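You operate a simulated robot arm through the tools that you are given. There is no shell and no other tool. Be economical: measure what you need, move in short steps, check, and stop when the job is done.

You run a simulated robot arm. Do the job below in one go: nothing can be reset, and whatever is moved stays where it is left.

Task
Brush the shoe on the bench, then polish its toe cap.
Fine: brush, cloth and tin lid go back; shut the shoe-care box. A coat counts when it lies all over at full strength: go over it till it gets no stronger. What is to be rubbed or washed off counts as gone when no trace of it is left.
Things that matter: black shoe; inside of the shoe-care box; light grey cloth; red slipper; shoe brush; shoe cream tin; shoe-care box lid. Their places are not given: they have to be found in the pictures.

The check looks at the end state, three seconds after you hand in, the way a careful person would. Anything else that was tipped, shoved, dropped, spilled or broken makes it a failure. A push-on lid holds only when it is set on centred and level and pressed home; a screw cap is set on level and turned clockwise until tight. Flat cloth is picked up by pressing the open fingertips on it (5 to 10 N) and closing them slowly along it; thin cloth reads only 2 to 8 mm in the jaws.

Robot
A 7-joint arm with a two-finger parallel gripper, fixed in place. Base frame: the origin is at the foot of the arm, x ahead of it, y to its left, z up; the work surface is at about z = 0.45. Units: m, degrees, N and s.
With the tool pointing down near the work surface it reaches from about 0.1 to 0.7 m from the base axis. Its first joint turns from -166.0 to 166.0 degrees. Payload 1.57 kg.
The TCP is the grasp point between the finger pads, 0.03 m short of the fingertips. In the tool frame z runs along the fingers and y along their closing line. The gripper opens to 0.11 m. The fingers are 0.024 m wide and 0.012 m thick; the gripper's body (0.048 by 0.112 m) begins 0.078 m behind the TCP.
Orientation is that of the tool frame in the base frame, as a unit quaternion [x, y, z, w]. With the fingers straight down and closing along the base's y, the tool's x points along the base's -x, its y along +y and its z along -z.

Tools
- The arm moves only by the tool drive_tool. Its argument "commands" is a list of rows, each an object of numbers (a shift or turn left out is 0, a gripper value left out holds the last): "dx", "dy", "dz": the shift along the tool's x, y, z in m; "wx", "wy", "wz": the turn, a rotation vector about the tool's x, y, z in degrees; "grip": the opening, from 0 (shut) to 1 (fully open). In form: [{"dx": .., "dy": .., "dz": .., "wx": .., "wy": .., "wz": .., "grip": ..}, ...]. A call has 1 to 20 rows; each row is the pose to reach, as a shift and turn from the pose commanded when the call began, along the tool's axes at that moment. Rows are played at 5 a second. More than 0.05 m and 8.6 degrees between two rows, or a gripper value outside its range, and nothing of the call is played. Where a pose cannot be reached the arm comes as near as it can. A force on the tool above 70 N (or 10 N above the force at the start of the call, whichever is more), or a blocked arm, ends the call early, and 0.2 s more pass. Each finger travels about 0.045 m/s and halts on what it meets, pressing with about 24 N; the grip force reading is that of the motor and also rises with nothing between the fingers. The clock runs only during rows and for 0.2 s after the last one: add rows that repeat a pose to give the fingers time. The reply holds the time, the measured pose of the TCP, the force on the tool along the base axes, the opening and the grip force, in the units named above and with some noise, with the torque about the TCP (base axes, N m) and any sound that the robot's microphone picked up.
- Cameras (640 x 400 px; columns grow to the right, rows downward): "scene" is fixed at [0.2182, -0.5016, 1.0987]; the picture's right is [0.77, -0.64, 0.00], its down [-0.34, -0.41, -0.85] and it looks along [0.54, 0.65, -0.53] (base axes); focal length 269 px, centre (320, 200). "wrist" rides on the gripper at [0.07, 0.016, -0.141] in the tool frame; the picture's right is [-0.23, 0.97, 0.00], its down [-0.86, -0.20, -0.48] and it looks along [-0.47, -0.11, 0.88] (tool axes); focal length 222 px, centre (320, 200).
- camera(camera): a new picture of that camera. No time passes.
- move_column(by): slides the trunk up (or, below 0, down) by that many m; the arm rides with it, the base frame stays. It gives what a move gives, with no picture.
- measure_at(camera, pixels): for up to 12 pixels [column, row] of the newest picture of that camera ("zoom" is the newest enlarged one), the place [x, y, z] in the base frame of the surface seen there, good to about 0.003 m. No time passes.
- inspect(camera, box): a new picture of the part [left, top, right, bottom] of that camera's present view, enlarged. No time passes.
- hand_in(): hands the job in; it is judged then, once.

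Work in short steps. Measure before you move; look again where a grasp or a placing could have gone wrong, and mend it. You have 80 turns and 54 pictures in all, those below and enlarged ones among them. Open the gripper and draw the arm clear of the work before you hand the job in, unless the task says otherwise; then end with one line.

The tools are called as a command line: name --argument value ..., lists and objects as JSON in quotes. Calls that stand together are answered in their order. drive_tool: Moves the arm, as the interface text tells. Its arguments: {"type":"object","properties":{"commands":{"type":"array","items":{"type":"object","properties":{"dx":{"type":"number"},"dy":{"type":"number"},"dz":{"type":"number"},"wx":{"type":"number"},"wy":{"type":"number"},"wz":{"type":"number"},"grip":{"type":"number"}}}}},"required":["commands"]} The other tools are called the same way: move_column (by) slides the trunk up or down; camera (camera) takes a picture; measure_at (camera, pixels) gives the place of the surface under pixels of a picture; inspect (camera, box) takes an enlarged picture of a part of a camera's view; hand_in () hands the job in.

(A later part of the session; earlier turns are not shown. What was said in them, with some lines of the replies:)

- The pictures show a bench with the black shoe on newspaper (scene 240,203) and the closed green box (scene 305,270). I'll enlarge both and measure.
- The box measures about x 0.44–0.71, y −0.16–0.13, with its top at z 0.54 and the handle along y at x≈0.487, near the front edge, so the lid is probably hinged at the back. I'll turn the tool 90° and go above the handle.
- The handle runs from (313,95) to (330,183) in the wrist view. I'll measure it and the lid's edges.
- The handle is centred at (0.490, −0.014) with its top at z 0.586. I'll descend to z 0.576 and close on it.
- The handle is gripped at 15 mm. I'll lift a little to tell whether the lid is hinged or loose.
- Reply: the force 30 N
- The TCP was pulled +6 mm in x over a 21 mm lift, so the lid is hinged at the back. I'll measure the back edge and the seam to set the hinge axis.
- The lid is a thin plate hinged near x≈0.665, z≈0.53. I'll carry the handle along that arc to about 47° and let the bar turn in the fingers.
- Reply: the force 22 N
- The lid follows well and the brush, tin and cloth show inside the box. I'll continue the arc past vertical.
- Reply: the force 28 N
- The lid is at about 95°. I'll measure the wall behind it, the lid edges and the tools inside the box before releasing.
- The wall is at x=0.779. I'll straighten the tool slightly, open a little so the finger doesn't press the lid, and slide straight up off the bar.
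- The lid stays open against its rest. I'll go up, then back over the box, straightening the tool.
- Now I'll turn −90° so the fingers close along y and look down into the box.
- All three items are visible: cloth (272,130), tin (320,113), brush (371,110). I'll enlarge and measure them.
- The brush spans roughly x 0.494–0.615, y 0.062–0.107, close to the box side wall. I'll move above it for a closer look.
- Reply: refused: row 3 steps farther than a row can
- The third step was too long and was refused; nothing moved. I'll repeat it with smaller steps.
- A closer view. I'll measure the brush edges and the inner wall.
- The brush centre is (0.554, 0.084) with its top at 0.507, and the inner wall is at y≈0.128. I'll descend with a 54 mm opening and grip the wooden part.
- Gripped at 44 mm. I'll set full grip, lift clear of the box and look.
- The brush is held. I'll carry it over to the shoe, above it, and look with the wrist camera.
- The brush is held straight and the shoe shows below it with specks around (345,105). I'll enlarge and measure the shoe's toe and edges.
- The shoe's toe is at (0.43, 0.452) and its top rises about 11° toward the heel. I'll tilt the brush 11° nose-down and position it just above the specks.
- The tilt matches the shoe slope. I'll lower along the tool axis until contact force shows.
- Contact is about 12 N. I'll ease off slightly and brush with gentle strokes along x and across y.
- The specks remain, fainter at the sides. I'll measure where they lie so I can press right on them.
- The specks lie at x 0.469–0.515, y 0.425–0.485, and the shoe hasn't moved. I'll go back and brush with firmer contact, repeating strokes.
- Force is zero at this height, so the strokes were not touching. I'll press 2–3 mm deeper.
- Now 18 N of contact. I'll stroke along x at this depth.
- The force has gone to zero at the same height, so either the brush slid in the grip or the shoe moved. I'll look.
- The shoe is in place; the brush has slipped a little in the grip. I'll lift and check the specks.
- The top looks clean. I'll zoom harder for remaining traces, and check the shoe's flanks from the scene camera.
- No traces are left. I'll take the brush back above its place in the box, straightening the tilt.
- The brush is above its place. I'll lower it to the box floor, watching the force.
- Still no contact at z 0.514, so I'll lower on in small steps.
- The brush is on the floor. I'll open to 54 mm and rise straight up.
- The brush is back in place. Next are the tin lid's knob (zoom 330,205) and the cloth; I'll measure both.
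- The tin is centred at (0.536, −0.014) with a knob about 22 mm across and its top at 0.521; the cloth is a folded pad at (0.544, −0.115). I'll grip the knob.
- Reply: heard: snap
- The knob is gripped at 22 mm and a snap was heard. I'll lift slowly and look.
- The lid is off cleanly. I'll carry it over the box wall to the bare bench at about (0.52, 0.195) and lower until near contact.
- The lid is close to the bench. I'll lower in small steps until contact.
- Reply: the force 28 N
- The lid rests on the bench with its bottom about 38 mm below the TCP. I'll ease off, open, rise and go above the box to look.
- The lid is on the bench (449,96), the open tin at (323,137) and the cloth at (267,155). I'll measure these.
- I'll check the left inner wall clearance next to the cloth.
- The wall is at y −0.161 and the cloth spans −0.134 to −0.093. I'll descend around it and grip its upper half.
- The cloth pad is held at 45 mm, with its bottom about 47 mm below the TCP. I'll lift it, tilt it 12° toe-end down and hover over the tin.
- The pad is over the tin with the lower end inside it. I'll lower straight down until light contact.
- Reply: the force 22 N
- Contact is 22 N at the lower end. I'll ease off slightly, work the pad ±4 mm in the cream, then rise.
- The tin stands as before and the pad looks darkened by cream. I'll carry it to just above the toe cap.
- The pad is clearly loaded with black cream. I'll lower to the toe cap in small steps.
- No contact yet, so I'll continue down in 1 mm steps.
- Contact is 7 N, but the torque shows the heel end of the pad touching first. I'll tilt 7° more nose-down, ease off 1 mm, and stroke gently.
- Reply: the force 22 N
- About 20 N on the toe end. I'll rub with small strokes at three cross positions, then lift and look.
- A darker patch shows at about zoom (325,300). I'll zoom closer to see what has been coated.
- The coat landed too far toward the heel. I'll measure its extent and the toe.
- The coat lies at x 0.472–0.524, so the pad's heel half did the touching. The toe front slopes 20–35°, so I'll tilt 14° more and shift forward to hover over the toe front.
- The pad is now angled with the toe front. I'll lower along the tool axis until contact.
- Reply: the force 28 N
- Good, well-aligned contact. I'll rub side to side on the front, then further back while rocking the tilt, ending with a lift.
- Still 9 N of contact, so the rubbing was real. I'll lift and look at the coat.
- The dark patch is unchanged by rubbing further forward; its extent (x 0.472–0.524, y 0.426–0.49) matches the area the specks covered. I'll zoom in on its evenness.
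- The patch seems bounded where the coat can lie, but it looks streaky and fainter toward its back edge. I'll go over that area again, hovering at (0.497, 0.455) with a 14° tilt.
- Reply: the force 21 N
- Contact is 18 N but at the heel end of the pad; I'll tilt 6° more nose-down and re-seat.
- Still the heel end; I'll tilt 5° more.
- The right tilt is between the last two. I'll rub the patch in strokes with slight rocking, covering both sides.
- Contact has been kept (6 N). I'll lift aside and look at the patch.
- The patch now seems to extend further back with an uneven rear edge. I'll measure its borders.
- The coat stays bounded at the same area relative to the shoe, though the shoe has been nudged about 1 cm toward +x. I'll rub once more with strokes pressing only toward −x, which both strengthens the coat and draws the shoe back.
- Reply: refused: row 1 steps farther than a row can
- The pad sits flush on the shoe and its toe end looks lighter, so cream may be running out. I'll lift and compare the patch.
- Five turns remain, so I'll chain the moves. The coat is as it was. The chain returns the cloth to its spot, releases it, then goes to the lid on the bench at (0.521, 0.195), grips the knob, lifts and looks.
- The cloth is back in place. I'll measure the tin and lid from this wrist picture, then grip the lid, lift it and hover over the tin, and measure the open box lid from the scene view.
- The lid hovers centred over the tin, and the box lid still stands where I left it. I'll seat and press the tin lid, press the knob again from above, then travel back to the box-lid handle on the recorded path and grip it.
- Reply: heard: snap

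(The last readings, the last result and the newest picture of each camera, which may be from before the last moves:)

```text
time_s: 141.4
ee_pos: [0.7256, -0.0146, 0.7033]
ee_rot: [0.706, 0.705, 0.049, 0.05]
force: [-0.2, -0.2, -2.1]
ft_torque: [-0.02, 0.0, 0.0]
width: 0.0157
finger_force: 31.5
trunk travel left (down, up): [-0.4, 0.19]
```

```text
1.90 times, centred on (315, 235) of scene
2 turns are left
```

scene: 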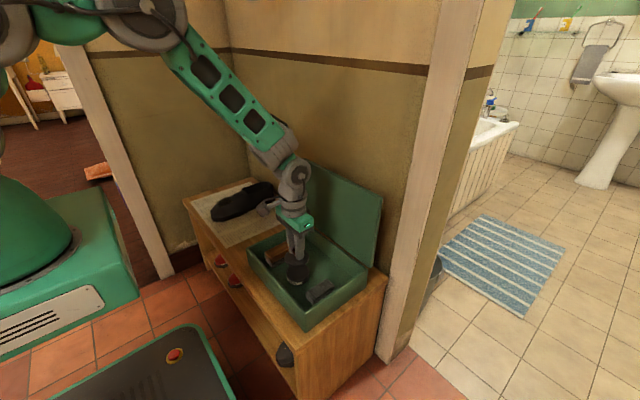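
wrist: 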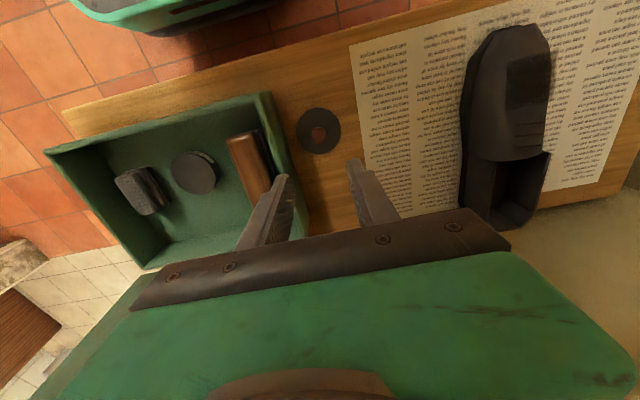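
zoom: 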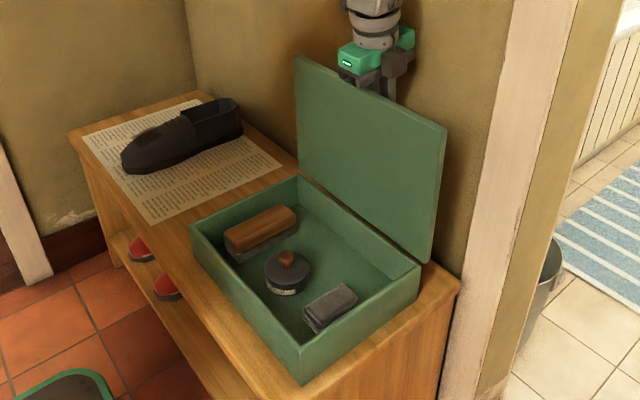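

The tin lid snapped home, everything is in its place, and the handle is gripped (15.7 mm). I'll close the lid along the reverse arc, release, rise clear and look.

drive_tool --commands '[{"dy": -0.0116, "dz": -0.0053, "grip": 0}, {"dy": -0.0232, "dz": -0.0102}, {"dy": -0.0353, "dz": -0.0139}, {"dy": -0.0474, "dz": -0.017}, {"dy": -0.0725, "dz": -0.0203}, {"dy": -0.0977, "dz": -0.02, "wx": 1}, {"dy": -0.1226, "dz": -0.0164, "wx": 2}, {"dy": -0.1468, "dz": -0.0092, "wx": 2}, {"dy": -0.1697, "dz": 0.0012, "wx": 3}, {"dy": -0.191, "dz": 0.0148, "wx": 5}, {"dy": -0.2102, "dz": 0.0311, "wx": 7}, {"dy": -0.227, "dz": 0.05, "wx": 8}, {"dy": -0.2343, "dz": 0.0602, "wx": 8}, {"dy": -0.2408, "dz": 0.071, "wx": 8}, {"dy": -0.2461, "dz": 0.0808, "wx": 8}, {"dy": -0.2506, "dz": 0.0911, "wx": 8}, {"dy": -0.2507, "dz": 0.0921, "wx": 8}, {"dy": -0.2507, "dz": 0.0921, "wx": 8}]'

drive_tool --commands '[{"grip": 0.6}, {"grip": 0.6}, {"grip": 0.6}, {"grip": 0.6}, {"grip": 0.6}, {"dz": -0.03}, {"dz": -0.07}, {"dz": -0.11}, {"dz": -0.15}, {"dz": -0.19}, {"dz": -0.23}, {"dz": -0.26}, {"dz": -0.26}]'

inspect --camera "scene" --box '[180, 130, 400, 340]'

camera --camera "wrist"

```text
time_s: 143.7
ee_pos: [0.5656, -0.0148, 0.6807]
ee_rot: [0.705, 0.706, 0.049, 0.046]
force: [0.3, 11.4, 18.1]
ft_torque: [1.05, -2.12, -0.4]
width: 0.0157
finger_force: 30.8
trunk travel left (down, up): [-0.4, 0.19]
stopped in row 11: the force on the tool passed its limit at 74 N (the readings are from after the stop); the commanded pose is now the measured one
```

```text
time_s: 146.5
ee_pos: [0.531, -0.0162, 0.9345]
ee_rot: [0.706, 0.705, 0.044, 0.043]
force: [1.0, 0.7, 0.5]
ft_torque: [0.01, 0.0, 0.01]
width: 0.066
finger_force: 0.1
trunk travel left (down, up): [-0.4, 0.19]
```

```text
1.90 times, centred on (290, 235) of scene
```

zoom: 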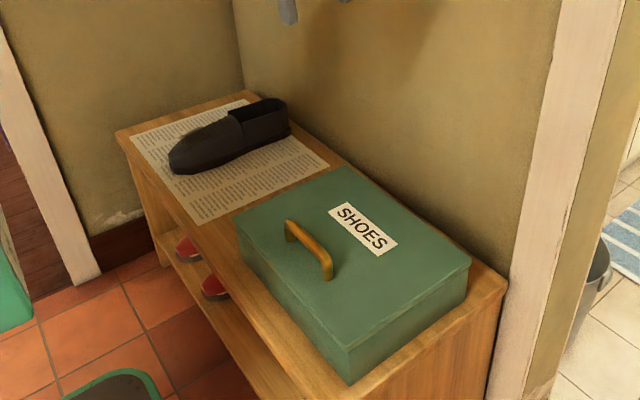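

```text
4 pictures are left
1 turns are left
```

wrist: 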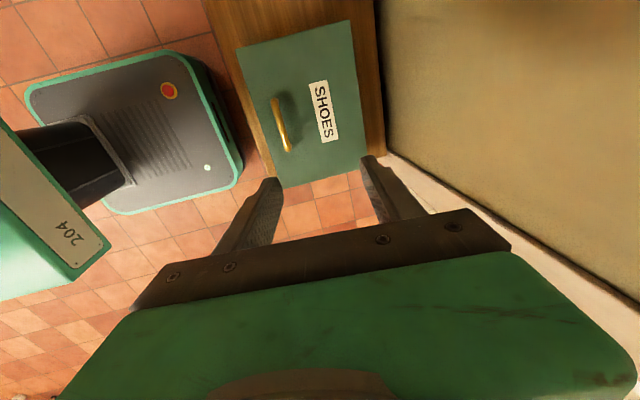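

The force limit stopped the closing arc partway, so I let go at about 40° and the lid fell the rest. The pictures show it lying flat and shut, with the gripper open and well clear (z 0.93), so I'm handing in.

hand_in

```text
The job is handed in.
```

I've handed the job in: the shoe is brushed clean and its toe cap polished, and the brush, cloth and tin lid are back in the shut box. I'm unsure of three things: whether the polish is at full strength all over, the shoe having been nudged about 1 cm toward the wall, and the box lid having dropped shut from about 40° instead of being lowered.
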